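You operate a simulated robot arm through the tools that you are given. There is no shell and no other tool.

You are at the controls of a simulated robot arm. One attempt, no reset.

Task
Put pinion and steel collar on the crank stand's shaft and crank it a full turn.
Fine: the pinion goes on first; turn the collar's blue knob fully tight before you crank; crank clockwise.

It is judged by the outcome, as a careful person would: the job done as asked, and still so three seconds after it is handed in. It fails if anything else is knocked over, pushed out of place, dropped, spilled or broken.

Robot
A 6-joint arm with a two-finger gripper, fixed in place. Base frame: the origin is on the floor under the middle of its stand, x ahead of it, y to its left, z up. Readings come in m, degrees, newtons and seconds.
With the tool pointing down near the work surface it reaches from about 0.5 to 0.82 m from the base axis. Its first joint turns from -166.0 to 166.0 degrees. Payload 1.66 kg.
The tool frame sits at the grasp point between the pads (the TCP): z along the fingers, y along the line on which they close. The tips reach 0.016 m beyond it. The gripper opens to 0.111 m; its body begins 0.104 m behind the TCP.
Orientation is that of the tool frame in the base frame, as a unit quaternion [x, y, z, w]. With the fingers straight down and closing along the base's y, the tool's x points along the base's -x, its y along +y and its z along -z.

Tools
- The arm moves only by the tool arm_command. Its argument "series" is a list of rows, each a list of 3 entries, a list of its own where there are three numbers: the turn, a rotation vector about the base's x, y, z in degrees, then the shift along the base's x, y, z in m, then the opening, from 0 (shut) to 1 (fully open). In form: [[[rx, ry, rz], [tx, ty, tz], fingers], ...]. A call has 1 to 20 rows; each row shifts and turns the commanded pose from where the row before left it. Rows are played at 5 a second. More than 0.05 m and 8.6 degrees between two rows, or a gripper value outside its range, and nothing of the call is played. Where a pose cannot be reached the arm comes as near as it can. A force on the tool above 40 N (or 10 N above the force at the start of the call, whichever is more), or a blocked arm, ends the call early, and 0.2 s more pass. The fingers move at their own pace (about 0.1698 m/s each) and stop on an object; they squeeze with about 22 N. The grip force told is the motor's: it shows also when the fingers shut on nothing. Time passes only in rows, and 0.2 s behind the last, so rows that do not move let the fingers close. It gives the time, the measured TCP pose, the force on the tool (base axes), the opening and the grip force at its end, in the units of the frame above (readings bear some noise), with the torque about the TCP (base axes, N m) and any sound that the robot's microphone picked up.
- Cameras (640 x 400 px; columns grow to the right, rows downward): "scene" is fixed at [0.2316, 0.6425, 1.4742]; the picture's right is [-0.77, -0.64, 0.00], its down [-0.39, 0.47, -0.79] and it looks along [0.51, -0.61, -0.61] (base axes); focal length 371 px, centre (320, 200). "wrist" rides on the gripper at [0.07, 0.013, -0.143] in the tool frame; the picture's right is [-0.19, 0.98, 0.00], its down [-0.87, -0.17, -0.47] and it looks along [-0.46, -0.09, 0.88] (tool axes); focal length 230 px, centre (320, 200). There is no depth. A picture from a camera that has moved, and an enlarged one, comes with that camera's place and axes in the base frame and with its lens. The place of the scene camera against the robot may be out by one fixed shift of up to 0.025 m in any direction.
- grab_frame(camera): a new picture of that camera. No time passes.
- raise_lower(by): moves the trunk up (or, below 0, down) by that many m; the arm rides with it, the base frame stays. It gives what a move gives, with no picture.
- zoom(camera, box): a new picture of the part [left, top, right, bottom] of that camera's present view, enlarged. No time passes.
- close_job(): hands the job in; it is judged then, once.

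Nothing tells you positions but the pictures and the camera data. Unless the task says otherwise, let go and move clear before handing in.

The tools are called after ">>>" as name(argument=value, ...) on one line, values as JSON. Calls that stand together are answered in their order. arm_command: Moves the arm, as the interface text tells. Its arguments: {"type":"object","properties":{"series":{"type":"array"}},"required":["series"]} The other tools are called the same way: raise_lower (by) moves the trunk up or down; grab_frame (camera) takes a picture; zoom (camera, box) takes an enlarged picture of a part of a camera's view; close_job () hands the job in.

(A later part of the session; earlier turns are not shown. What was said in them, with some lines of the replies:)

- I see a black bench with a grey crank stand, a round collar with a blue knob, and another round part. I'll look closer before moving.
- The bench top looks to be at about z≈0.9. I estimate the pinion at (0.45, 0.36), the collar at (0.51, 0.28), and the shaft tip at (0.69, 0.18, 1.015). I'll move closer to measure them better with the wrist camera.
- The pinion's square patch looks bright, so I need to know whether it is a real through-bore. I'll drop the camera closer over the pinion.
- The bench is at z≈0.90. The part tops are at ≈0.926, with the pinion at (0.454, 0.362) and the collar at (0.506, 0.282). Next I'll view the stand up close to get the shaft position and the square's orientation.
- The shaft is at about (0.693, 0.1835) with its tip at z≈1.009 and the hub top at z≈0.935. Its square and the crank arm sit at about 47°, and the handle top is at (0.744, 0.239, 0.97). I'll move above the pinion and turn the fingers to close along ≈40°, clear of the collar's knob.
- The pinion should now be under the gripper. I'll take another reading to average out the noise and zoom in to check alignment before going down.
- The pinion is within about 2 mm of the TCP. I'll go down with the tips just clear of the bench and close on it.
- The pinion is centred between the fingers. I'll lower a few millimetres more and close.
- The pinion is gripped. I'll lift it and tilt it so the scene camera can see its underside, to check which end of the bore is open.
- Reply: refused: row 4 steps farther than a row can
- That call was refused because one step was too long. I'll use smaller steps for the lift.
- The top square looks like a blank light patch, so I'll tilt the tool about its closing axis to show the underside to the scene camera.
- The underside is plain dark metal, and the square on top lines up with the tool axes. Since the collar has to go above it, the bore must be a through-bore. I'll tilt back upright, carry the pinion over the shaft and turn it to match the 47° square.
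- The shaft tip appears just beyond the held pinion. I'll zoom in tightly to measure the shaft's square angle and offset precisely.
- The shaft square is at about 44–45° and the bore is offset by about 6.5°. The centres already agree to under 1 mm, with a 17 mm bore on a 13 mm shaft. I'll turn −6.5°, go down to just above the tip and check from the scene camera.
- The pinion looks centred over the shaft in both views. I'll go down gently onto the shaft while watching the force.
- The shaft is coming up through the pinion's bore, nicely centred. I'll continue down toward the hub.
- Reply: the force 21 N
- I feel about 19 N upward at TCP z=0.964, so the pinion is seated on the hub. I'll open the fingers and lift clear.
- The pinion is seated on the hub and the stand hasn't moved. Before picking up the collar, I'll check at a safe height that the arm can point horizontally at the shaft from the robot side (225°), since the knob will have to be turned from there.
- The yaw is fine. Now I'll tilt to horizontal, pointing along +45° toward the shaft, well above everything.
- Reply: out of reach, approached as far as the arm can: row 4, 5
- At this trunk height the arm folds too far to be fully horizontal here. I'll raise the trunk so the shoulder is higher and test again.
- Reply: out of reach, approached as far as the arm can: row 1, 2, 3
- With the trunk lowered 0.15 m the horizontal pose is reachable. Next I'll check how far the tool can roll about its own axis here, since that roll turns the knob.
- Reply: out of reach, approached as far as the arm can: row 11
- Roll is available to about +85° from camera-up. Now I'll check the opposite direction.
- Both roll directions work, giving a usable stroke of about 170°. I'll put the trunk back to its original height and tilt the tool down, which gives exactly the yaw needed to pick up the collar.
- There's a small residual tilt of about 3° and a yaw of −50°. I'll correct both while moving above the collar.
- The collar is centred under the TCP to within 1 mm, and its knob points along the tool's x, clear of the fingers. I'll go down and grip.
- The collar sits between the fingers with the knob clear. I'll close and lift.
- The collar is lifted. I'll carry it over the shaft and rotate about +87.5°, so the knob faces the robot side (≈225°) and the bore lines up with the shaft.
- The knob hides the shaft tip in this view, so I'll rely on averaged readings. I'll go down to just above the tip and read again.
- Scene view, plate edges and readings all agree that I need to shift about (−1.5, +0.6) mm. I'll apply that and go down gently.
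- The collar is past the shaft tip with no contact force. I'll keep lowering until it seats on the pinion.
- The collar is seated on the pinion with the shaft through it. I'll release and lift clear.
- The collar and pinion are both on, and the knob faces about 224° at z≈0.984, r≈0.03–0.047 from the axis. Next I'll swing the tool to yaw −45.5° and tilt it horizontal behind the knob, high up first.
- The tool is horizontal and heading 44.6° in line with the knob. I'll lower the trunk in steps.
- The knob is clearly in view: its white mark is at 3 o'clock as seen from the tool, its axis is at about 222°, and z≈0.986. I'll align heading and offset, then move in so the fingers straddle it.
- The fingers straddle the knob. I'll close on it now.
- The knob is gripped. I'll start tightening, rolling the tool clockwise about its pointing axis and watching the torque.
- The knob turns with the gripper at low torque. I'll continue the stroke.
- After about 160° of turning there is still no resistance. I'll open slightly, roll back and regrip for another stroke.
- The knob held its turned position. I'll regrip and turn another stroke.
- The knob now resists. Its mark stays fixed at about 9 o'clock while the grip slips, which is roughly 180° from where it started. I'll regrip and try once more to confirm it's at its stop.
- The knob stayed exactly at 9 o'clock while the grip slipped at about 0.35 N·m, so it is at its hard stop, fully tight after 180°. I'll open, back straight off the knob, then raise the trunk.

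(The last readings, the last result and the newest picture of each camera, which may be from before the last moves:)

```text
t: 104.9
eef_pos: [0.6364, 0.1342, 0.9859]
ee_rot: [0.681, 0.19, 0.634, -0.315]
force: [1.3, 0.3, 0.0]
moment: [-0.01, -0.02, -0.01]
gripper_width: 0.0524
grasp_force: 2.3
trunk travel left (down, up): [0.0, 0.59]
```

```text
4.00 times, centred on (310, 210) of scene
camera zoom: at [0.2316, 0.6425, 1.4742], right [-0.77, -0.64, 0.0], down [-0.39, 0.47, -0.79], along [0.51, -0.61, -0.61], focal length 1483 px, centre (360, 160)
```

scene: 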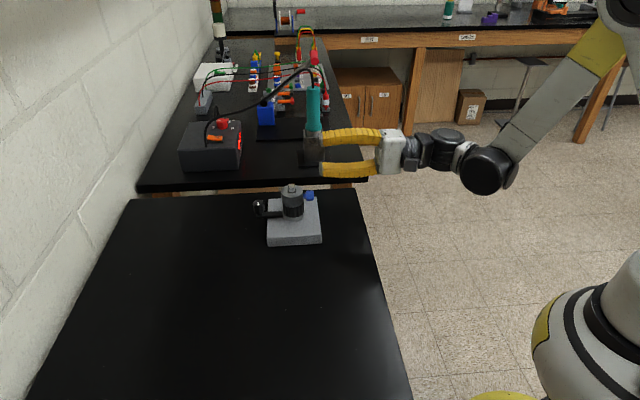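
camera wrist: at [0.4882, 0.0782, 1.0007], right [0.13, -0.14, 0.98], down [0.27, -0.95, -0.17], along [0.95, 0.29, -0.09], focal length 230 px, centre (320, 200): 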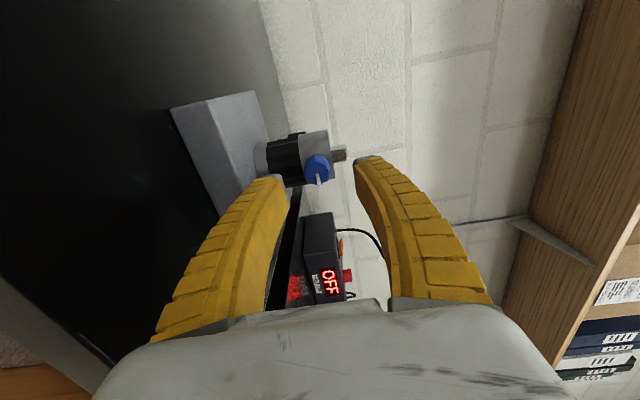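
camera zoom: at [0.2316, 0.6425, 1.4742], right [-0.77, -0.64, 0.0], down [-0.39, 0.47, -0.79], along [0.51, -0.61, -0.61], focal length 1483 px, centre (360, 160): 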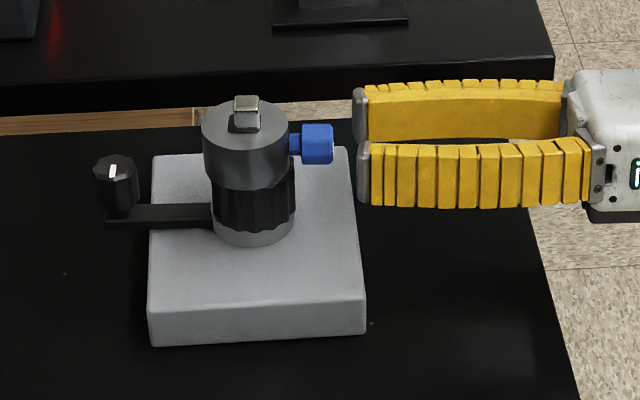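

Both parts are secure and the knob is tight. I'll raise the trunk again and bring the tool back to pointing down for the crank.

>>> raise_lower(by=0.3)

>>> arm_command(series=[[[-4.0, -3.6, 0], [0, 0, 0], 0.6], [[-4.0, -3.6, 0], [0, 0, 0], 0.6], [[-5.482, 6.071, 0], [0.003, 0.003, 0], 0.6], [[-5.482, 6.071, 0], [0.003, 0.003, 0], 0.6], [[-5.482, 6.071, 0], [0.003, 0.003, 0], 0.6], [[-5.482, 6.071, 0], [0.003, 0.003, 0], 0.6], [[-5.482, 6.071, 0], [0.003, 0.003, 0], 0.6], [[-5.482, 6.071, 0], [0.003, 0.003, 0], 0.6], [[-5.482, 6.071, 0], [0.003, 0.003, 0], 0.6], [[-5.482, 6.071, 0], [0.003, 0.003, 0], 0.6], [[-5.482, 6.071, 0], [0.003, 0.003, 0], 0.6], [[-5.482, 6.071, 0], [0.003, 0.003, 0], 0.6], [[-5.482, 6.071, 0], [0.003, 0.003, 0], 0.6], [[0, 0, 0], [0, 0, 0], 0.6], [[0, 0, 0], [0, 0, 0], 0.6]])

>>> grab_frame(camera="scene")

```text
t: 107.9
eef_pos: [0.6358, 0.1346, 1.2863]
ee_rot: [0.681, 0.19, 0.633, -0.315]
force: [-0.1, -0.3, 0.1]
moment: [0.01, -0.02, 0.01]
gripper_width: 0.0523
grasp_force: 1.6
trunk travel left (down, up): [-0.3, 0.29]
```

```text
t: 111.1
eef_pos: [0.6687, 0.1675, 1.2848]
ee_rot: [0.934, 0.358, 0.001, 0.001]
force: [-0.8, 0.2, -0.3]
moment: [-0.04, 0.03, 0.0]
gripper_width: 0.0683
grasp_force: 1.3
trunk travel left (down, up): [-0.3, 0.29]
```

```text
taken
```

scene: 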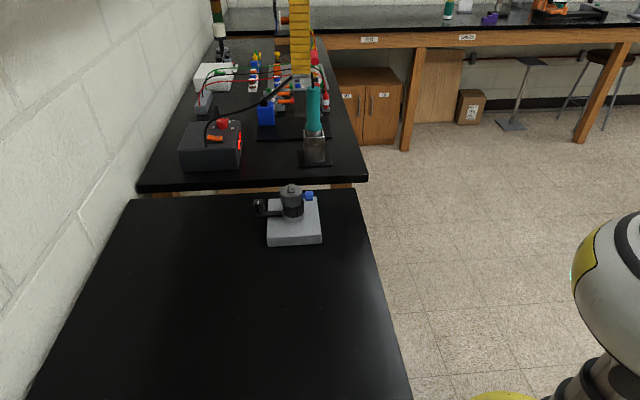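

>>> arm_command(series=[[[0, 0, 8.345], [0.0038, 0.0035, -0.007], 0.6], [[0, 0, 8.345], [0.0038, 0.0035, -0.007], 0.6], [[0, 0, 8.345], [0.0038, 0.0035, -0.007], 0.6], [[0, 0, 8.345], [0.0038, 0.0035, -0.007], 0.6], [[0, 0, 8.345], [0.0038, 0.0035, -0.007], 0.6], [[0, 0, 8.345], [0.0038, 0.0035, -0.007], 0.6], [[0, 0, 8.345], [0.0038, 0.0035, -0.007], 0.6], [[0, 0, 8.345], [0.0038, 0.0035, -0.007], 0.6], [[0, 0, 8.345], [0.0038, 0.0035, -0.007], 0.6], [[0, 0, 8.345], [0.0038, 0.0035, -0.007], 0.6], [[0, 0, 8.345], [0.0038, 0.0035, -0.007], 0.6], [[0, 0, 8.345], [0.0038, 0.0035, -0.007], 0.6], [[0, 0, 8.345], [0.0038, 0.0035, -0.007], 0.6], [[0, 0, 8.345], [0.0038, 0.0035, -0.007], 0.6], [[0, 0, 8.345], [0.0038, 0.0035, -0.007], 0.6], [[0, 0, 8.345], [0.0038, 0.0035, -0.007], 0.6], [[0, 0, 8.345], [0.0038, 0.0035, -0.007], 0.6], [[0, 0, 8.345], [0.0038, 0.0035, -0.007], 0.6], [[0, 0, 8.345], [0.0038, 0.0035, -0.007], 0.6], [[0, 0, 8.345], [0.0038, 0.0035, -0.007], 0.6]])

>>> arm_command(series=[[[0, 0, 8.345], [0, 0, 0], 0.6], [[0, 0, 8.345], [0, 0, 0], 0.6], [[0, 0, 0], [0, 0, 0], 0.6], [[0, 0, 0], [0, 0, 0], 0.6]])

>>> grab_frame(camera="wrist")

>>> zoom(camera="wrist", box=[260, 60, 380, 200])

>>> grab_frame(camera="scene")

```text
t: 115.3
eef_pos: [0.7456, 0.2392, 1.1467]
ee_rot: [-0.252, 0.968, 0.001, 0.0]
force: [0.3, 0.0, 0.2]
moment: [0.0, 0.01, 0.01]
gripper_width: 0.0684
grasp_force: 0.7
trunk travel left (down, up): [-0.3, 0.29]
```

```text
t: 116.3
eef_pos: [0.7444, 0.2385, 1.1469]
ee_rot: [-0.389, 0.921, 0.001, -0.001]
force: [-0.7, -0.1, -0.1]
moment: [0.04, 0.02, -0.05]
gripper_width: 0.0684
grasp_force: 1.4
trunk travel left (down, up): [-0.3, 0.29]
```

```text
taken
camera wrist: at [0.6869, 0.1977, 1.2888], right [-0.57, 0.82, 0.0], down [0.72, 0.5, 0.47], along [0.39, 0.27, -0.88], focal length 230 px, centre (320, 200)
```

wrist: 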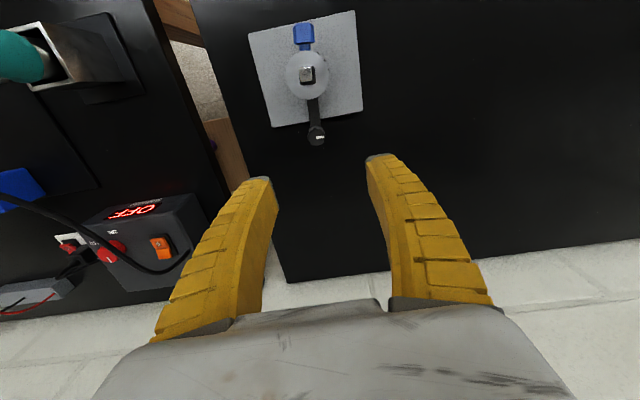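

```text
2.86 times, centred on (320, 130) of wrist
camera zoom: at [0.6869, 0.1977, 1.2888], right [-0.57, 0.82, 0.0], down [0.72, 0.5, 0.47], along [0.39, 0.27, -0.88], focal length 657 px, centre (320, 400)
```

zoom: 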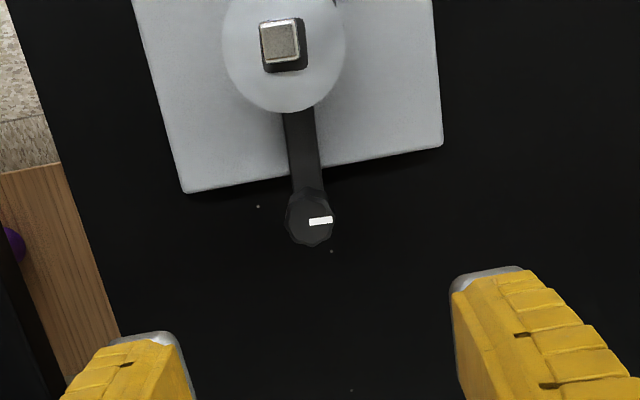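

```text
taken
```

scene: 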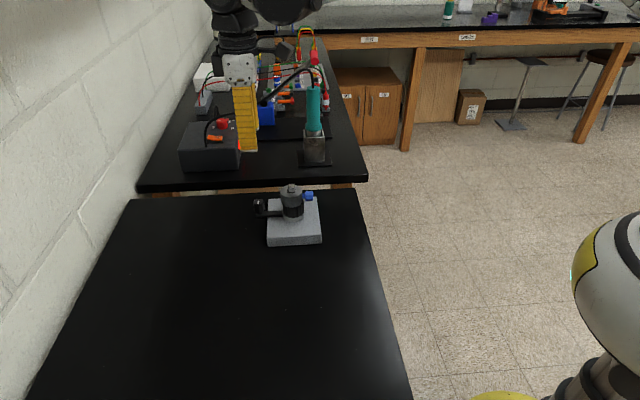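

The handle is at about 42–45° around the shaft, roughly (0.750, 0.2365). I'll close in above it to refine its position before gripping.

>>> arm_command(series=[[[0, 0, 0], [0.004, -0.0018, -0.03], 0.6], [[0, 0, 0], [0, 0, -0.035], 0.6], [[0, 0, 0], [0, 0, -0.03], 0.6], [[0, 0, 0], [0, 0, 0], 0.6], [[0, 0, 0], [0, 0, 0], 0.6]])

>>> grab_frame(camera="wrist")

>>> zoom(camera="wrist", box=[260, 60, 380, 200])

>>> zoom(camera="scene", box=[220, 130, 340, 230])

```text
t: 117.5
eef_pos: [0.7484, 0.2362, 1.0509]
ee_rot: [-0.388, 0.922, 0.0, -0.001]
force: [0.3, -0.3, -0.2]
moment: [0.02, 0.0, 0.0]
gripper_width: 0.0684
grasp_force: 1.5
trunk travel left (down, up): [-0.3, 0.29]
```

```text
taken
camera wrist: at [0.6906, 0.1958, 1.1939], right [-0.57, 0.82, 0.0], down [0.72, 0.5, 0.47], along [0.39, 0.27, -0.88], focal length 230 px, centre (320, 200)
```

wrist: 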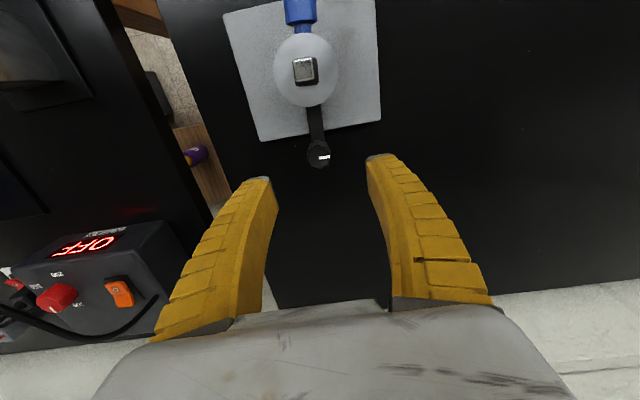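

```text
2.86 times, centred on (320, 130) of wrist
camera zoom: at [0.6906, 0.1958, 1.1939], right [-0.57, 0.82, 0.0], down [0.72, 0.5, 0.47], along [0.39, 0.27, -0.88], focal length 657 px, centre (320, 400)
```

zoom: 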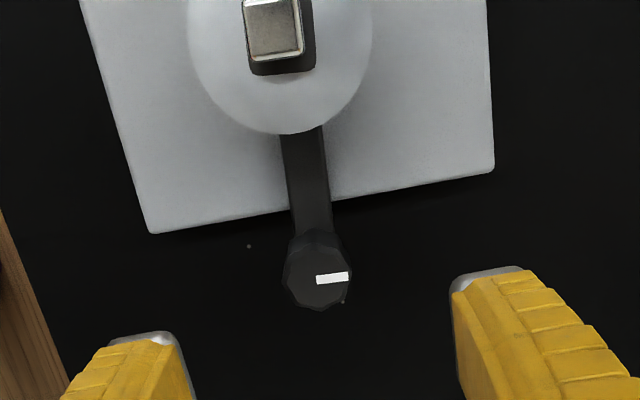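

```text
4.00 times, centred on (280, 180) of scene
camera zoom: at [0.2316, 0.6425, 1.4742], right [-0.77, -0.64, 0.0], down [-0.39, 0.47, -0.79], along [0.51, -0.61, -0.61], focal length 1483 px, centre (480, 280)
```

zoom: 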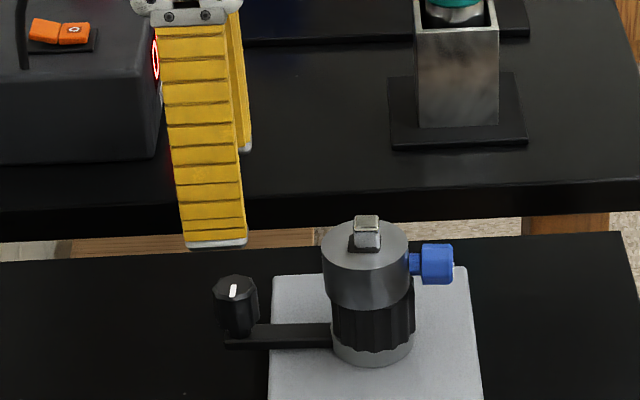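

The handle top is at z≈0.967, about (0.749, 0.235), and the crank angle is ≈42°. I'll go down over the handle and grip it tangentially.

>>> arm_command(series=[[[0, 0, 0], [0.0006, -0.0016, -0.03], 0.6], [[0, 0, 0], [0, 0, -0.03], 0.6], [[0, 0, 0], [0, 0, -0.02], 0.6], [[0, 0, 0], [0, 0, -0.0135], 0.6], [[0, 0, 0], [0, 0, 0], 0.6]])

>>> zoom(camera="wrist", box=[230, 100, 410, 240])

>>> zoom(camera="scene", box=[220, 150, 340, 250])

```text
t: 118.7
eef_pos: [0.7481, 0.2349, 0.9583]
ee_rot: [-0.388, 0.922, 0.0, -0.002]
force: [-0.5, 0.1, 0.3]
moment: [0.02, -0.01, 0.0]
gripper_width: 0.0683
grasp_force: 1.4
trunk travel left (down, up): [-0.3, 0.29]
```

```text
2.86 times, centred on (320, 170) of wrist
camera zoom: at [0.6901, 0.1937, 1.1], right [-0.57, 0.82, 0.0], down [0.72, 0.5, 0.47], along [0.39, 0.27, -0.88], focal length 657 px, centre (320, 286)
```

zoom: 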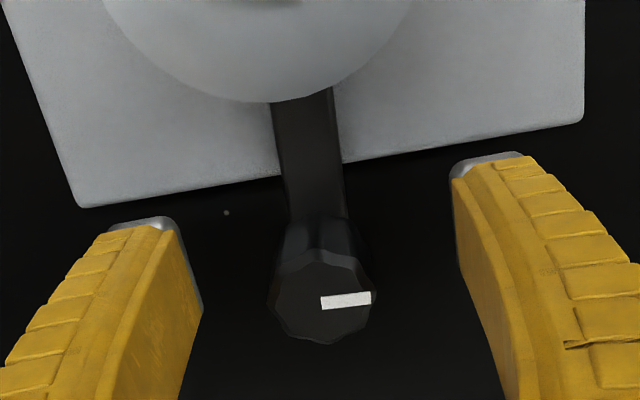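

```text
4.00 times, centred on (280, 200) of scene
camera zoom: at [0.2316, 0.6425, 1.4742], right [-0.77, -0.64, 0.0], down [-0.39, 0.47, -0.79], along [0.51, -0.61, -0.61], focal length 1483 px, centre (480, 200)
```

zoom: 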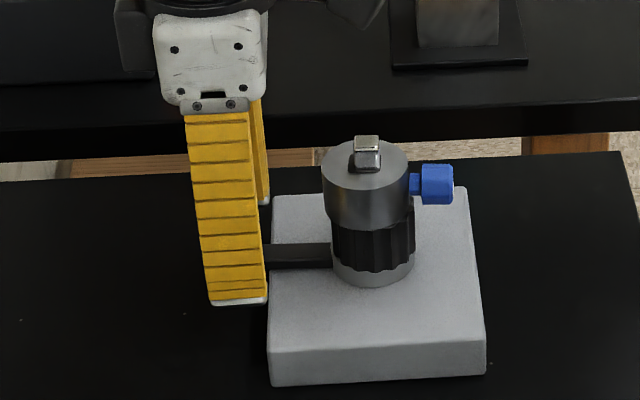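

>>> arm_command(series=[[[0, 0, 0], [0, 0, 0], 0.4], [[0, 0, 0], [0, 0, 0], 0.25], [[0, 0, 0], [0, 0, 0], 0.1], [[0, 0, 0], [0, 0, 0], 0.05], [[0, 0, 0], [0, 0, 0], 0.05], [[0, 0, 0], [0, 0, 0], 0.05]])

>>> zoom(camera="wrist", box=[230, 60, 410, 240])

>>> zoom(camera="scene", box=[220, 150, 340, 250])

```text
t: 120.1
eef_pos: [0.748, 0.2343, 0.9579]
ee_rot: [-0.388, 0.922, 0.0, -0.001]
force: [1.6, 3.1, 1.5]
moment: [0.38, -0.45, -0.03]
gripper_width: 0.019
grasp_force: 34.1
trunk travel left (down, up): [-0.3, 0.29]
```

```text
2.22 times, centred on (320, 150) of wrist
camera zoom: at [0.6902, 0.1938, 1.1002], right [-0.57, 0.82, 0.0], down [0.72, 0.5, 0.47], along [0.39, 0.27, -0.88], focal length 511 px, centre (320, 311)
```

zoom: 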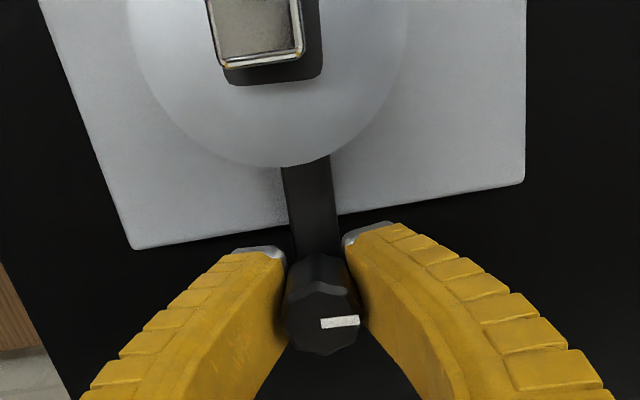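

```text
4.00 times, centred on (280, 200) of scene
camera zoom: at [0.2316, 0.6425, 1.4742], right [-0.77, -0.64, 0.0], down [-0.39, 0.47, -0.79], along [0.51, -0.61, -0.61], focal length 1483 px, centre (480, 200)
```

zoom: 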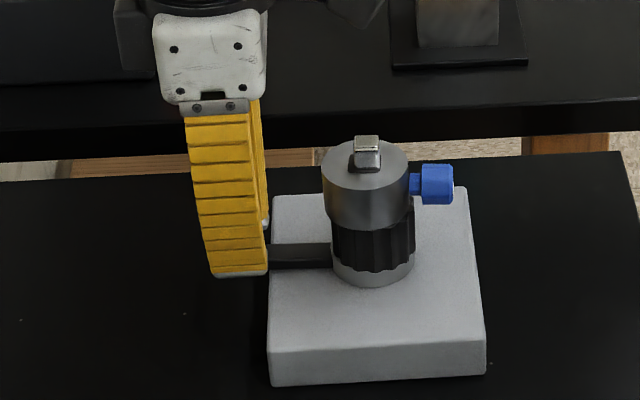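

The handle is gripped. I'll start cranking clockwise (seen from above) around the shaft axis, turning the tool with it, with a short test segment first.

>>> arm_command(series=[[[0, 0, -8], [0.00653, -0.00827, 0], 0.05], [[0, 0, -8], [0.00531, -0.0091, 0], 0.05], [[0, 0, -8], [0.004, -0.00975, 0], 0.05], [[0, 0, -8], [0.0026, -0.01021, 0], 0.05]])

>>> zoom(camera="wrist", box=[230, 60, 410, 240])

>>> zoom(camera="scene", box=[220, 150, 340, 250])

```text
t: 121.1
eef_pos: [0.7673, 0.1977, 0.9591]
ee_rot: [-0.12, 0.993, 0.0, -0.001]
force: [-5.0, -0.7, 6.2]
moment: [-0.04, -0.09, -0.05]
gripper_width: 0.0182
grasp_force: 33.6
trunk travel left (down, up): [-0.3, 0.29]
```

```text
2.22 times, centred on (320, 150) of wrist
camera zoom: at [0.6965, 0.193, 1.1002], right [-0.05, 1.0, 0.0], down [0.88, 0.04, 0.47], along [0.47, 0.02, -0.88], focal length 511 px, centre (320, 311)
```

zoom: 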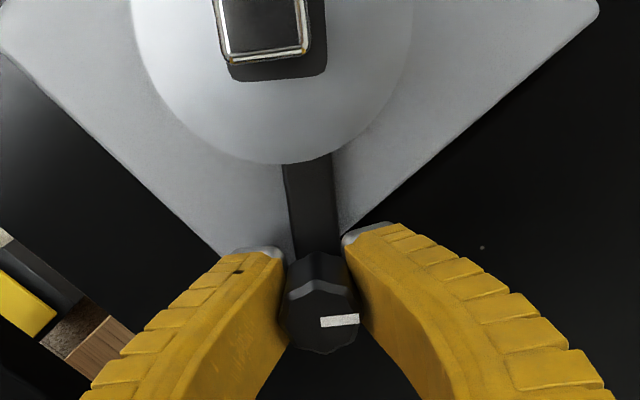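

```text
4.00 times, centred on (280, 200) of scene
camera zoom: at [0.2316, 0.6425, 1.4742], right [-0.77, -0.64, 0.0], down [-0.39, 0.47, -0.79], along [0.51, -0.61, -0.61], focal length 1483 px, centre (480, 200)
```

zoom: 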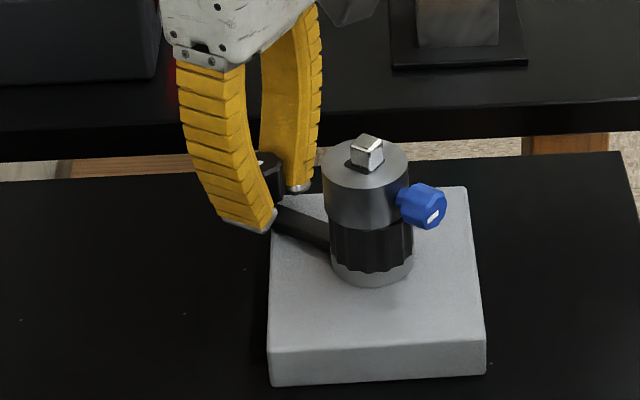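

The whole shaft assembly turns with the crank and the forces are small. I'll continue round.

>>> arm_command(series=[[[0, 0, -8], [0.00116, -0.01047, 0], 0.05], [[0, 0, -8], [-0.00061, -0.01053, 0], 0.05], [[0, 0, -8], [-0.00207, -0.01038, 0], 0.05], [[0, 0, -8], [-0.0032, -0.01004, 0], 0.05], [[0, 0, -8], [-0.00457, -0.00949, 0], 0.05], [[0, 0, -8], [-0.00584, -0.00876, 0], 0.05]])

>>> zoom(camera="wrist", box=[230, 60, 410, 240])

>>> zoom(camera="scene", box=[220, 130, 360, 250])

```text
t: 122.5
eef_pos: [0.7522, 0.137, 0.9586]
ee_rot: [0.295, 0.955, 0.002, -0.001]
force: [4.3, -2.4, 6.2]
moment: [-0.1, -0.18, -0.08]
gripper_width: 0.018
grasp_force: 34.0
trunk travel left (down, up): [-0.3, 0.29]
```

```text
2.22 times, centred on (320, 150) of wrist
camera zoom: at [0.702, 0.1867, 1.1001], right [0.71, 0.7, 0.0], down [0.62, -0.63, 0.47], along [0.33, -0.33, -0.88], focal length 511 px, centre (320, 311)
```

zoom: 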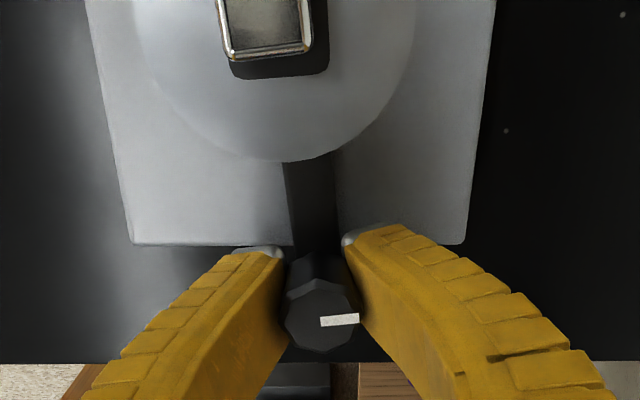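

```text
3.33 times, centred on (290, 190) of scene
camera zoom: at [0.2316, 0.6425, 1.4742], right [-0.77, -0.64, 0.0], down [-0.39, 0.47, -0.79], along [0.51, -0.61, -0.61], focal length 1236 px, centre (420, 233)
```

zoom: 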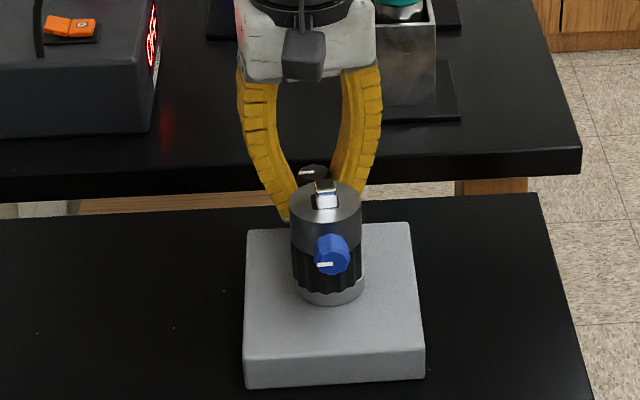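

>>> arm_command(series=[[[0, 0, -8], [-0.00681, -0.00806, 0], 0.05], [[0, 0, -8], [-0.00803, -0.00701, 0], 0.05], [[0, 0, -8], [-0.0089, -0.00573, 0], 0.05], [[0, 0, -8], [-0.0096, -0.00443, 0], 0.05], [[0, 0, -8], [-0.01011, -0.00306, 0], 0.05], [[0, 0, -8], [-0.01042, -0.00152, 0], 0.05]])

>>> zoom(camera="scene", box=[220, 130, 360, 250])

>>> zoom(camera="wrist", box=[230, 60, 410, 240])

```text
t: 123.9
eef_pos: [0.6987, 0.1082, 0.959]
ee_rot: [0.659, 0.752, 0.001, 0.0]
force: [-0.5, 7.4, 9.7]
moment: [0.12, 0.02, 0.02]
gripper_width: 0.0176
grasp_force: 33.6
trunk travel left (down, up): [-0.3, 0.29]
```

```text
3.33 times, centred on (290, 190) of scene
camera zoom: at [0.2316, 0.6425, 1.4742], right [-0.77, -0.64, 0.0], down [-0.39, 0.47, -0.79], along [0.51, -0.61, -0.61], focal length 1236 px, centre (420, 233)
```

zoom: 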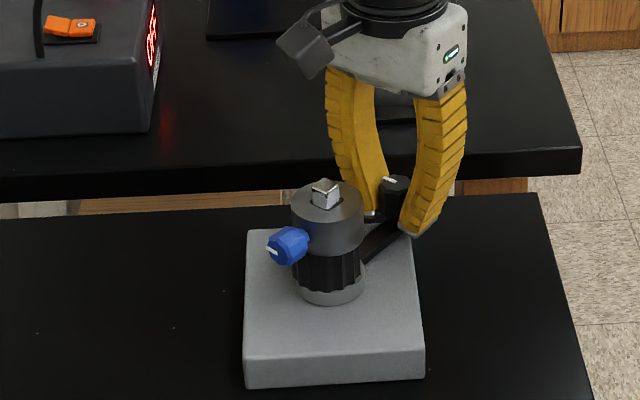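

```text
2.22 times, centred on (320, 150) of wrist
camera zoom: at [0.7019, 0.1789, 1.0999], right [1.0, -0.06, 0.0], down [-0.05, -0.88, 0.47], along [-0.03, -0.47, -0.88], focal length 511 px, centre (320, 311)
```

zoom: 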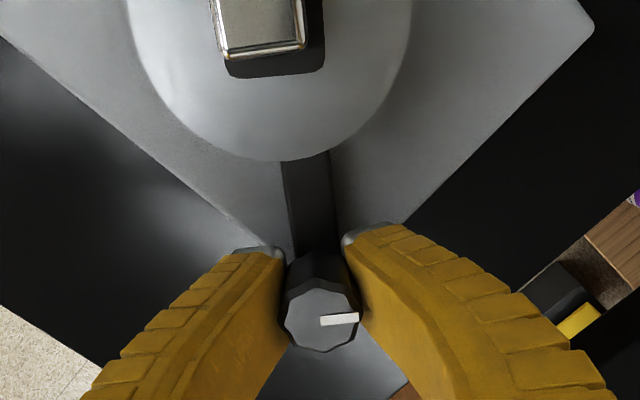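

>>> arm_command(series=[[[0, 0, -8], [-0.01053, 0.0009, 0.001], 0.05], [[0, 0, -8], [-0.01044, 0.00141, 0], 0.05], [[0, 0, -8], [-0.01014, 0.00285, 0], 0.05], [[0, 0, -8], [-0.00965, 0.00423, 0], 0.05], [[0, 0, -8], [-0.00896, 0.00554, 0], 0.05], [[0, 0, -8], [-0.0081, 0.00673, 0], 0.05]])

>>> zoom(camera="scene", box=[220, 130, 360, 250])

```text
t: 125.3
eef_pos: [0.64, 0.129, 0.9604]
ee_rot: [0.908, 0.419, 0.0, 0.0]
force: [-1.2, -2.7, -7.0]
moment: [-0.24, 0.18, -0.08]
gripper_width: 0.017
grasp_force: 34.1
trunk travel left (down, up): [-0.3, 0.29]
```

```text
3.33 times, centred on (290, 190) of scene
camera zoom: at [0.2316, 0.6425, 1.4742], right [-0.77, -0.64, 0.0], down [-0.39, 0.47, -0.79], along [0.51, -0.61, -0.61], focal length 1236 px, centre (420, 233)
```

zoom: 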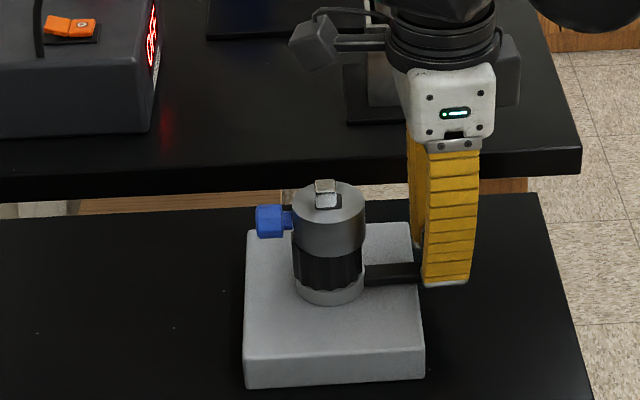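

>>> arm_command(series=[[[0, 0, -8], [-0.00709, 0.00779, -0.0004], 0.05], [[0, 0, -8], [-0.00594, 0.0087, 0], 0.05], [[0, 0, -8], [-0.00467, 0.00944, 0], 0.05], [[0, 0, -8], [-0.00331, 0.01, 0], 0.05], [[0, 0, -8], [-0.00188, 0.01036, 0], 0.05], [[0, 0, -8], [-0.00042, 0.01053, 0], 0.05]])

>>> zoom(camera="scene", box=[220, 130, 360, 250])

>>> zoom(camera="wrist", box=[230, 60, 410, 240])

```text
t: 126.7
eef_pos: [0.621, 0.1565, 0.9582]
ee_rot: [0.981, 0.193, 0.001, -0.002]
force: [1.5, 2.7, 7.7]
moment: [0.0, -0.07, 0.23]
gripper_width: 0.0165
grasp_force: 33.7
out of reach, approached as far as the arm can: row 4, 5, 6
trunk travel left (down, up): [-0.3, 0.29]
```

```text
3.33 times, centred on (290, 190) of scene
camera zoom: at [0.2316, 0.6425, 1.4742], right [-0.77, -0.64, 0.0], down [-0.39, 0.47, -0.79], along [0.51, -0.61, -0.61], focal length 1236 px, centre (420, 233)
```

zoom: 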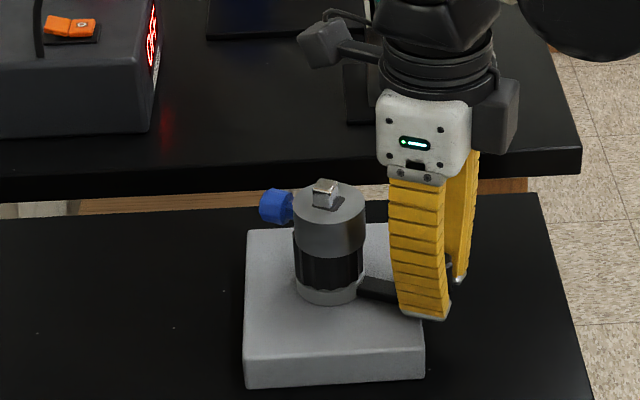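

```text
2.22 times, centred on (320, 150) of wrist
camera zoom: at [0.691, 0.1707, 1.1003], right [0.2, -0.98, 0.0], down [-0.87, -0.18, 0.47], along [-0.46, -0.09, -0.88], focal length 511 px, centre (320, 311)
```

zoom: 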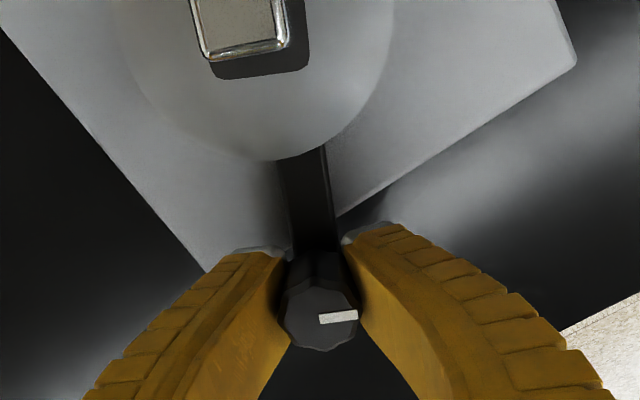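

The wrist reached its yaw limit at about 201° of crank travel, with the handle at θ≈−159° and everything intact. I'll release, lift, turn the tool back 180° and regrip to finish the turn.

>>> arm_command(series=[[[0, 0, 0], [0, 0, 0], 0.25], [[0, 0, 0], [0, 0, 0], 0.45], [[0, 0, 0], [0, 0, 0], 0.55], [[0, 0, 0], [0, 0, 0], 0.55], [[0, 0, 0], [0, 0, 0.02], 0.55], [[0, 0, 0], [0, 0, 0.04], 0.55], [[0, 0, 0], [0, 0, 0.045], 0.55], [[0, 0, 0], [0, 0, 0], 0.55], [[0, 0, 0], [0, 0, 0], 0.55]])

>>> grab_frame(camera="wrist")

>>> zoom(camera="scene", box=[220, 130, 360, 250])

```text
t: 128.7
eef_pos: [0.6226, 0.155, 1.0631]
ee_rot: [0.981, 0.193, 0.001, -0.001]
force: [0.1, 0.0, 0.0]
moment: [-0.03, -0.03, -0.04]
gripper_width: 0.063
grasp_force: 1.4
trunk travel left (down, up): [-0.3, 0.29]
```

```text
taken
camera wrist: at [0.6912, 0.1681, 1.2047], right [0.2, -0.98, 0.0], down [-0.86, -0.18, 0.47], along [-0.46, -0.09, -0.88], focal length 230 px, centre (320, 200)
```

wrist: 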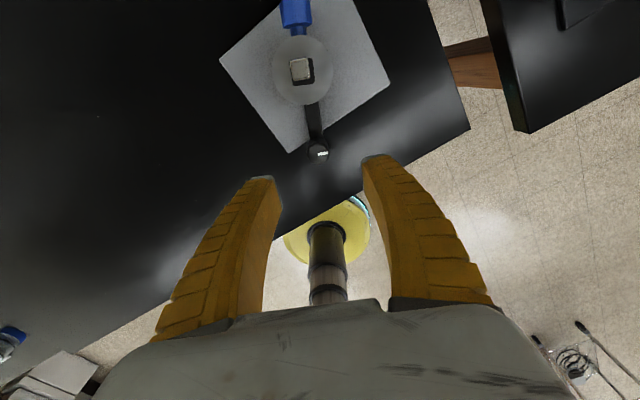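

```text
3.33 times, centred on (290, 190) of scene
camera zoom: at [0.2316, 0.6425, 1.4742], right [-0.77, -0.64, 0.0], down [-0.39, 0.47, -0.79], along [0.51, -0.61, -0.61], focal length 1236 px, centre (420, 233)
```

zoom: 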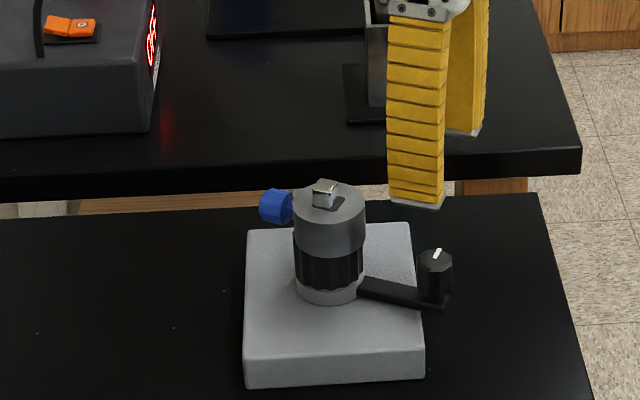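

>>> arm_command(series=[[[0, 0, 8.18], [0, 0, 0], 0.55], [[0, 0, 8.18], [0, 0, 0], 0.55], [[0, 0, 8.18], [0, 0, 0], 0.55], [[0, 0, 8.18], [0, 0, 0], 0.55], [[0, 0, 8.18], [0, 0, 0], 0.55], [[0, 0, 8.18], [0, 0, 0], 0.55], [[0, 0, 8.18], [0, 0, 0], 0.55], [[0, 0, 8.18], [0, 0, 0], 0.55], [[0, 0, 8.18], [0, 0, 0], 0.55], [[0, 0, 8.18], [0, 0, 0], 0.55], [[0, 0, 8.18], [0, 0, 0], 0.55], [[0, 0, 8.18], [0, 0, 0], 0.55], [[0, 0, 8.18], [0, 0, 0], 0.55], [[0, 0, 8.18], [0, 0, 0], 0.55], [[0, 0, 8.18], [0, 0, 0], 0.55], [[0, 0, 8.18], [0, 0, 0], 0.55], [[0, 0, 8.18], [0, 0, 0], 0.55], [[0, 0, 8.18], [0, 0, 0], 0.55], [[0, 0, 8.18], [0, 0, 0], 0.55], [[0, 0, 8.18], [0, 0, 0], 0.55]])

>>> arm_command(series=[[[0, 0, 8.18], [0, 0, 0], 0.55], [[0, 0, 8.18], [0, 0, 0], 0.55], [[0, 0, 0], [0, 0, 0], 0.55], [[0, 0, 0], [0, 0, 0], 0.55]])

>>> grab_frame(camera="wrist")

>>> zoom(camera="wrist", box=[260, 100, 380, 220])

```text
t: 132.9
eef_pos: [0.6216, 0.157, 1.0645]
ee_rot: [-0.052, 0.999, -0.001, -0.001]
force: [0.2, -0.7, -0.2]
moment: [-0.01, 0.0, -0.01]
gripper_width: 0.0629
grasp_force: 1.3
trunk travel left (down, up): [-0.3, 0.29]
```

```text
t: 133.9
eef_pos: [0.6211, 0.1562, 1.0647]
ee_rot: [-0.194, 0.981, -0.002, -0.001]
force: [0.3, -1.0, -0.4]
moment: [0.02, 0.0, 0.03]
gripper_width: 0.0632
grasp_force: 1.7
trunk travel left (down, up): [-0.3, 0.29]
```

```text
taken
camera wrist: at [0.5516, 0.1433, 1.2055], right [-0.2, 0.98, 0.0], down [0.86, 0.18, 0.47], along [0.46, 0.09, -0.88], focal length 230 px, centre (320, 200)
```

wrist: 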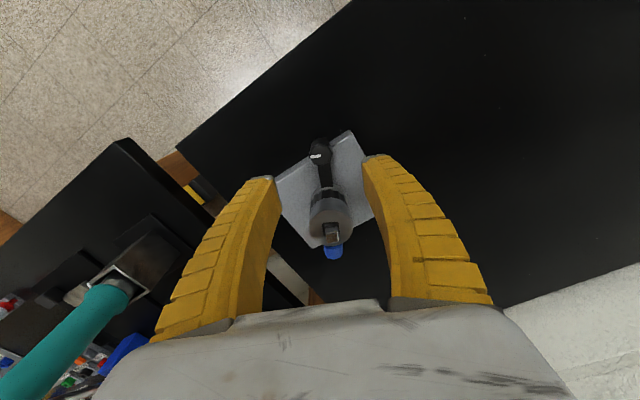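

```text
3.33 times, centred on (320, 160) of wrist
camera zoom: at [0.5516, 0.1433, 1.2055], right [-0.2, 0.98, 0.0], down [0.86, 0.18, 0.47], along [0.46, 0.09, -0.88], focal length 767 px, centre (320, 333)
```

zoom: 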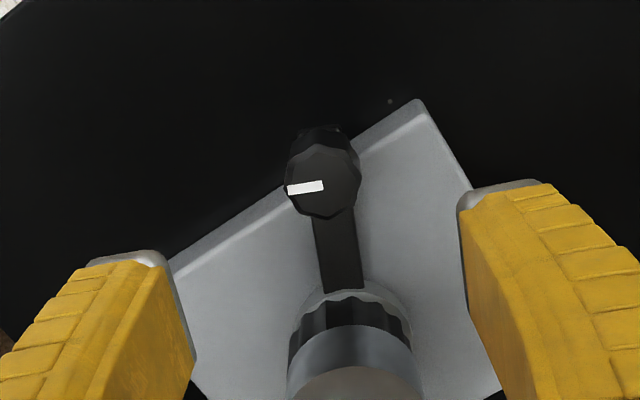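

The handle is centred under the gripper again. I'll go down, grip it and continue clockwise.

>>> arm_command(series=[[[0, 0, 0], [0, 0, -0.035], 0.55], [[0, 0, 0], [0, 0, -0.035], 0.55], [[0, 0, 0], [0, 0, -0.025], 0.55], [[0, 0, 0], [0, 0, -0.0115], 0.55], [[0, 0, 0], [0, 0, 0], 0.55], [[0, 0, 0], [0, 0, 0], 0.25], [[0, 0, 0], [0, 0, 0], 0.05], [[0, 0, 0], [0, 0, 0], 0.05], [[0, 0, 0], [0, 0, 0], 0.05]])

>>> zoom(camera="wrist", box=[230, 100, 410, 260])

>>> zoom(camera="scene", box=[220, 130, 360, 250])

```text
t: 135.9
eef_pos: [0.6225, 0.1551, 0.9559]
ee_rot: [-0.193, 0.981, -0.002, -0.002]
force: [-4.3, -1.6, -6.1]
moment: [0.11, -0.13, 0.01]
gripper_width: 0.0186
grasp_force: 33.8
trunk travel left (down, up): [-0.3, 0.29]
```

```text
2.50 times, centred on (320, 180) of wrist
camera zoom: at [0.553, 0.1414, 1.098], right [-0.2, 0.98, 0.0], down [0.87, 0.17, 0.47], along [0.46, 0.09, -0.88], focal length 575 px, centre (320, 250)
```

zoom: 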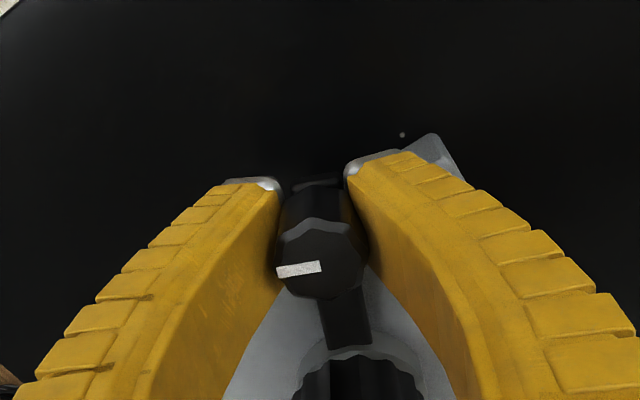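

```text
3.33 times, centred on (290, 190) of scene
camera zoom: at [0.2316, 0.6425, 1.4742], right [-0.77, -0.64, 0.0], down [-0.39, 0.47, -0.79], along [0.51, -0.61, -0.61], focal length 1236 px, centre (420, 233)
```

zoom: 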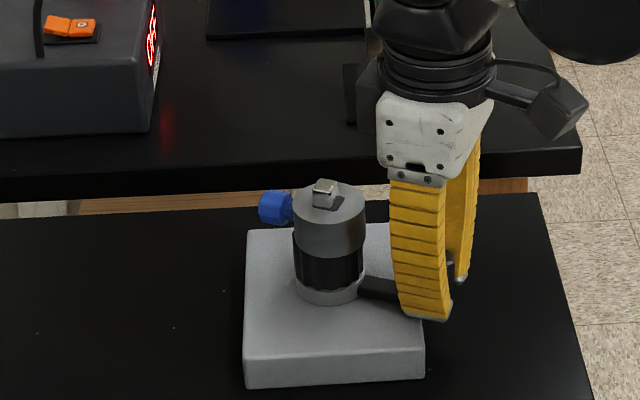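

>>> arm_command(series=[[[0, 0, -8.1], [-0.00321, 0.0102, -0.0003], 0.05], [[0, 0, -8.1], [-0.00174, 0.01055, 0], 0.05], [[0, 0, -8.1], [-0.00023, 0.01069, 0], 0.05], [[0, 0, -8.1], [0.00128, 0.01062, 0], 0.05], [[0, 0, -8.1], [0.00276, 0.01033, 0], 0.05], [[0, 0, -8.1], [0.00419, 0.00984, 0], 0.05]])

>>> zoom(camera="scene", box=[220, 130, 360, 250])

>>> zoom(camera="wrist", box=[230, 100, 410, 260])

```text
t: 137.3
eef_pos: [0.6249, 0.2179, 0.9567]
ee_rot: [0.229, 0.973, -0.001, -0.002]
force: [6.2, -2.5, 2.8]
moment: [-0.16, -0.31, 0.04]
gripper_width: 0.0178
grasp_force: 33.8
trunk travel left (down, up): [-0.3, 0.29]
```

```text
3.33 times, centred on (290, 190) of scene
camera zoom: at [0.2316, 0.6425, 1.4742], right [-0.77, -0.64, 0.0], down [-0.39, 0.47, -0.79], along [0.51, -0.61, -0.61], focal length 1236 px, centre (420, 233)
```

zoom: 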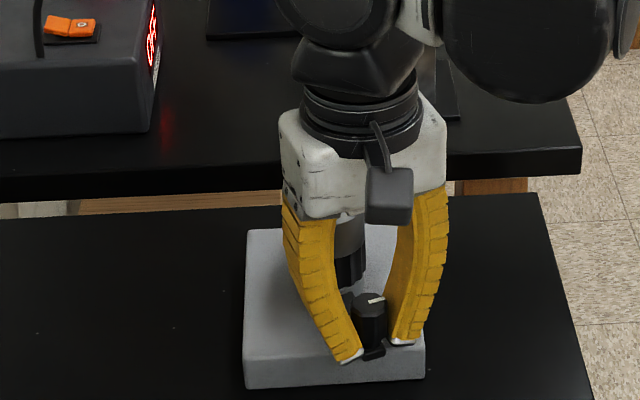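

```text
2.50 times, centred on (320, 180) of wrist
camera zoom: at [0.569, 0.2618, 1.098], right [0.61, 0.79, 0.0], down [0.7, -0.53, 0.47], along [0.37, -0.29, -0.88], focal length 575 px, centre (320, 250)
```

zoom: 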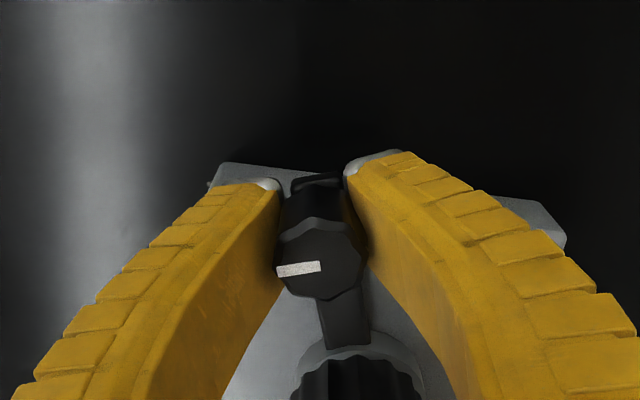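

>>> arm_command(series=[[[0, 0, -8.1], [0.00573, 0.00905, 0], 0.05], [[0, 0, -8.1], [0.00677, 0.00818, 0], 0.05], [[0, 0, -8.1], [0.00786, 0.00714, 0], 0.05], [[0, 0, -8.1], [0.00881, 0.00607, 0], 0.05], [[0, 0, -8.1], [0.00957, 0.00476, 0], 0.05], [[0, 0, -8.1], [0.01015, 0.00337, 0], 0.05]])

>>> zoom(camera="scene", box=[220, 130, 360, 250])

>>> zoom(camera="wrist", box=[230, 100, 410, 260])

```text
t: 138.7
eef_pos: [0.6736, 0.2576, 0.9564]
ee_rot: [0.609, 0.794, -0.001, -0.002]
force: [-1.4, -3.1, -10.3]
moment: [-0.1, 0.04, -0.1]
gripper_width: 0.017
grasp_force: 34.1
trunk travel left (down, up): [-0.3, 0.29]
```

```text
3.33 times, centred on (290, 190) of scene
camera zoom: at [0.2316, 0.6425, 1.4742], right [-0.77, -0.64, 0.0], down [-0.39, 0.47, -0.79], along [0.51, -0.61, -0.61], focal length 1236 px, centre (420, 233)
```

zoom: 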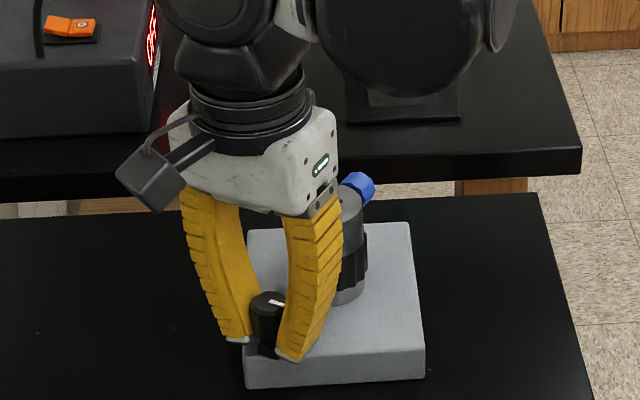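

```text
2.50 times, centred on (320, 180) of wrist
camera zoom: at [0.6696, 0.3285, 1.0985], right [1.0, 0.07, 0.0], down [0.06, -0.88, 0.47], along [0.03, -0.47, -0.88], focal length 575 px, centre (320, 250)
```

zoom: 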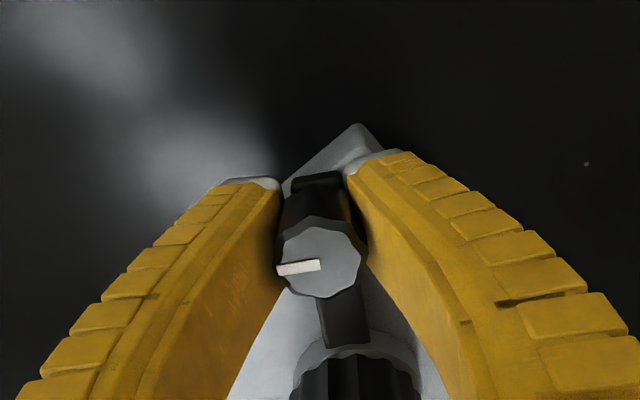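

>>> arm_command(series=[[[0, 0, -8.1], [0.01052, 0.0019, -0.0006], 0.05], [[0, 0, -8.1], [0.01069, 0.0004, 0], 0.05], [[0, 0, -8.1], [0.01064, -0.00111, 0], 0.05], [[0, 0, -8.1], [0.01037, -0.0026, 0], 0.05], [[0, 0, -8.1], [0.0099, -0.00403, 0], 0.05], [[0, 0, -8.1], [0.00924, -0.00539, 0], 0.05]])

>>> zoom(camera="scene", box=[220, 130, 360, 250])

>>> zoom(camera="wrist", box=[230, 100, 410, 260])

```text
t: 140.1
eef_pos: [0.7343, 0.2477, 0.9541]
ee_rot: [0.881, 0.473, 0.001, -0.001]
force: [5.4, 7.7, 11.0]
moment: [0.1, -0.08, 0.05]
gripper_width: 0.0175
grasp_force: 34.3
trunk travel left (down, up): [-0.3, 0.29]
```

```text
3.33 times, centred on (290, 190) of scene
camera zoom: at [0.2316, 0.6425, 1.4742], right [-0.77, -0.64, 0.0], down [-0.39, 0.47, -0.79], along [0.51, -0.61, -0.61], focal length 1236 px, centre (420, 233)
```

zoom: 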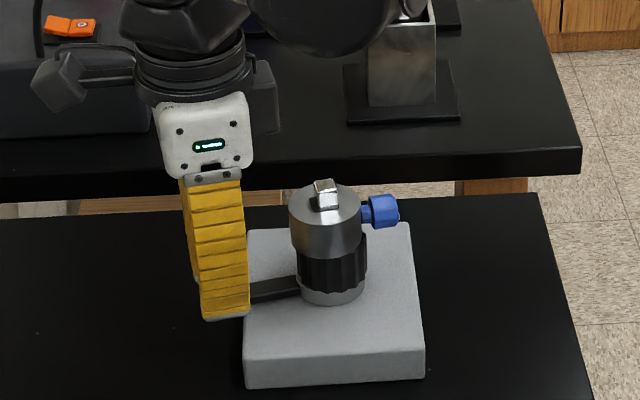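

```text
2.50 times, centred on (320, 180) of wrist
camera zoom: at [0.7839, 0.2979, 1.0971], right [0.71, -0.7, 0.0], down [-0.62, -0.63, 0.47], along [-0.33, -0.33, -0.88], focal length 575 px, centre (320, 250)
```

zoom: 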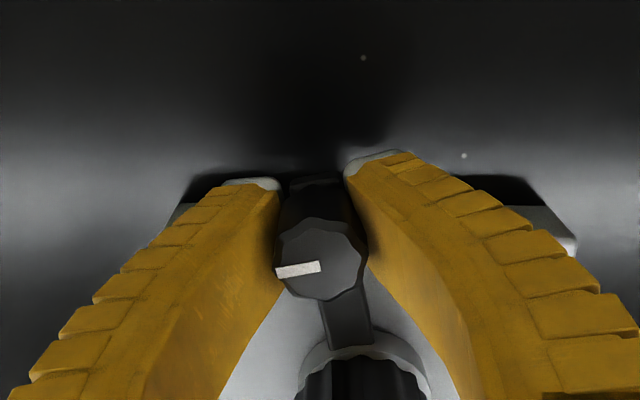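

>>> arm_command(series=[[[0, 0, -8.1], [0.00869, -0.00633, 0.0003], 0.05], [[0, 0, -8.1], [0.00757, -0.00755, 0], 0.05], [[0, 0, -3], [0.0025, -0.00307, 0], 0.05], [[0, 0, 0], [0, 0, 0], 0.05]])

>>> zoom(camera="scene", box=[220, 130, 360, 250])

>>> zoom(camera="wrist", box=[230, 100, 410, 260])

```text
t: 141.1
eef_pos: [0.7537, 0.2295, 0.9552]
ee_rot: [0.948, 0.32, 0.001, -0.002]
force: [-4.0, -0.4, -2.8]
moment: [0.05, -0.03, -0.17]
gripper_width: 0.0175
grasp_force: 33.7
trunk travel left (down, up): [-0.3, 0.29]
```

```text
3.33 times, centred on (290, 190) of scene
camera zoom: at [0.2316, 0.6425, 1.4742], right [-0.77, -0.64, 0.0], down [-0.39, 0.47, -0.79], along [0.51, -0.61, -0.61], focal length 1236 px, centre (420, 233)
```

zoom: 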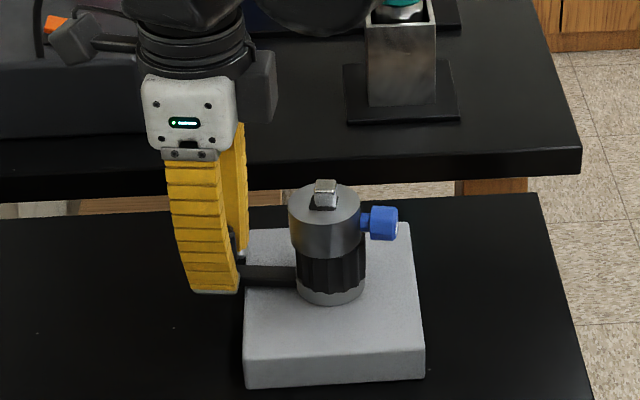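

```text
2.50 times, centred on (320, 180) of wrist
camera zoom: at [0.8174, 0.2605, 1.0966], right [0.44, -0.9, 0.0], down [-0.79, -0.39, 0.47], along [-0.42, -0.21, -0.88], focal length 575 px, centre (320, 250)
```

zoom: 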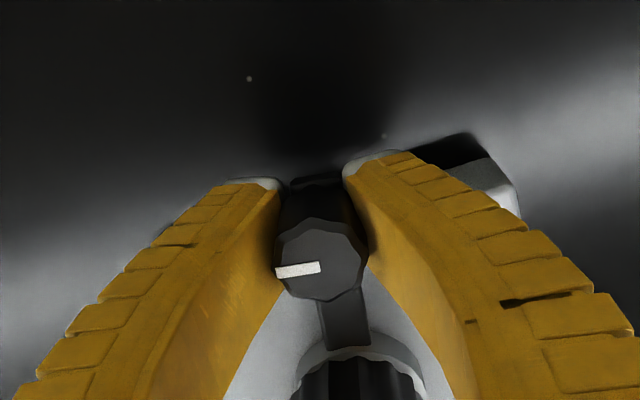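

The crank has now gone just over a full turn, with the handle at θ≈37° against 42° at the start. I'll release, lift clear and inspect.

>>> arm_command(series=[[[0, 0, 0], [0, 0, 0], 0.25], [[0, 0, 0], [0, 0, 0], 0.45], [[0, 0, 0], [0, 0, 0], 0.6], [[0, 0, 0], [0, 0, 0], 0.6], [[0, 0, 0], [0, 0, 0.02], 0.6], [[0, 0, 0], [0, 0, 0.04], 0.6], [[0, 0, 0], [0, 0, 0.045], 0.6], [[0, 0, 0], [0, 0, 0.045], 0.6], [[0, 0, 0], [0, 0, 0.045], 0.6], [[0, 0, 0], [0, 0, 0.045], 0.6], [[0, 0, 0], [-0.02, 0.02, 0.03], 0.6], [[0, 0, 0], [-0.03, 0.03, 0], 0.6], [[0, 0, 0], [-0.03, 0.03, 0], 0.6], [[0, 0, 0], [0, 0, 0], 0.6]])

>>> grab_frame(camera="scene")

>>> zoom(camera="scene", box=[230, 160, 350, 260])

>>> grab_frame(camera="wrist")

```text
t: 144.1
eef_pos: [0.6745, 0.3115, 1.2243]
ee_rot: [0.948, 0.32, 0.0, -0.002]
force: [0.3, 0.3, 0.4]
moment: [0.02, 0.0, 0.02]
gripper_width: 0.0686
grasp_force: 1.1
trunk travel left (down, up): [-0.3, 0.29]
```

```text
taken
```

scene: 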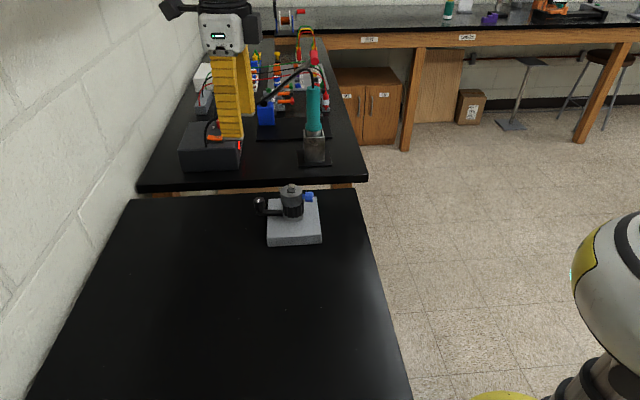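

```text
4.00 times, centred on (290, 210) of scene
camera zoom: at [0.2316, 0.6425, 1.4742], right [-0.77, -0.64, 0.0], down [-0.39, 0.47, -0.79], along [0.51, -0.61, -0.61], focal length 1483 px, centre (440, 160)
```

zoom: 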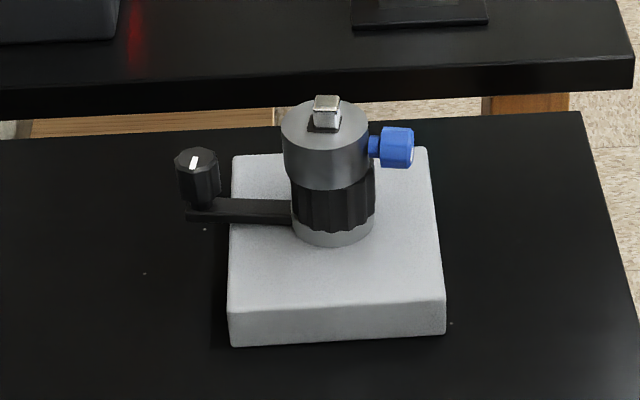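

```text
taken
camera wrist: at [0.7378, 0.3422, 1.3679], right [0.44, -0.9, 0.0], down [-0.79, -0.39, 0.47], along [-0.42, -0.21, -0.88], focal length 230 px, centre (320, 200)
```

wrist: 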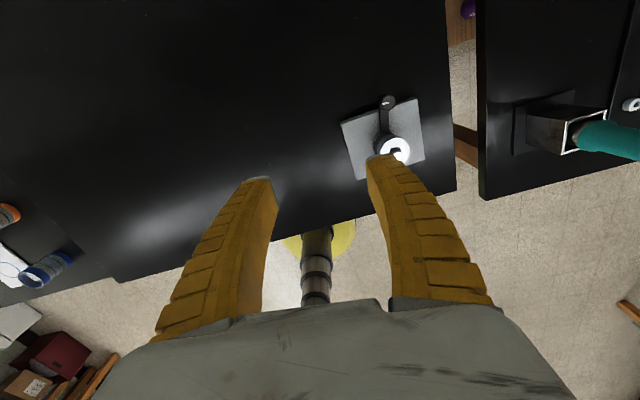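

The pinion and collar are on the shaft, the knob is tight, and the crank has been turned just over a full turn clockwise. The stand hasn't moved and the gripper is open and clear, so I'm handing the job in.

>>> close_job()

```text
The job is handed in.
```

The job is done and handed in. The pinion is on the crank stand's shaft with the steel collar above it. The blue knob is tight, and I cranked clockwise about 365°.

- **Order:** the pinion went on first and seated on the hub. The collar then seated on top of the pinion with the shaft through it.
- **Knob:** I turned it clockwise about 180°, where it stopped moving. On a second grip it stayed put while the fingers slipped at about 0.3 N·m, so I took that as fully tight. I judged this from the knob's white mark and the slipping grip, since no click or sound was reported.
- **Crank:** the wrist ran out of rotation partway, so I let go once, re-gripped the handle and finished the turn. The crank also appears to have shifted a few degrees clockwise before I started, probably while I tightened the knob.
- **Final state:** the stand is where it started and nothing else was moved or knocked over. The gripper is open and clear.
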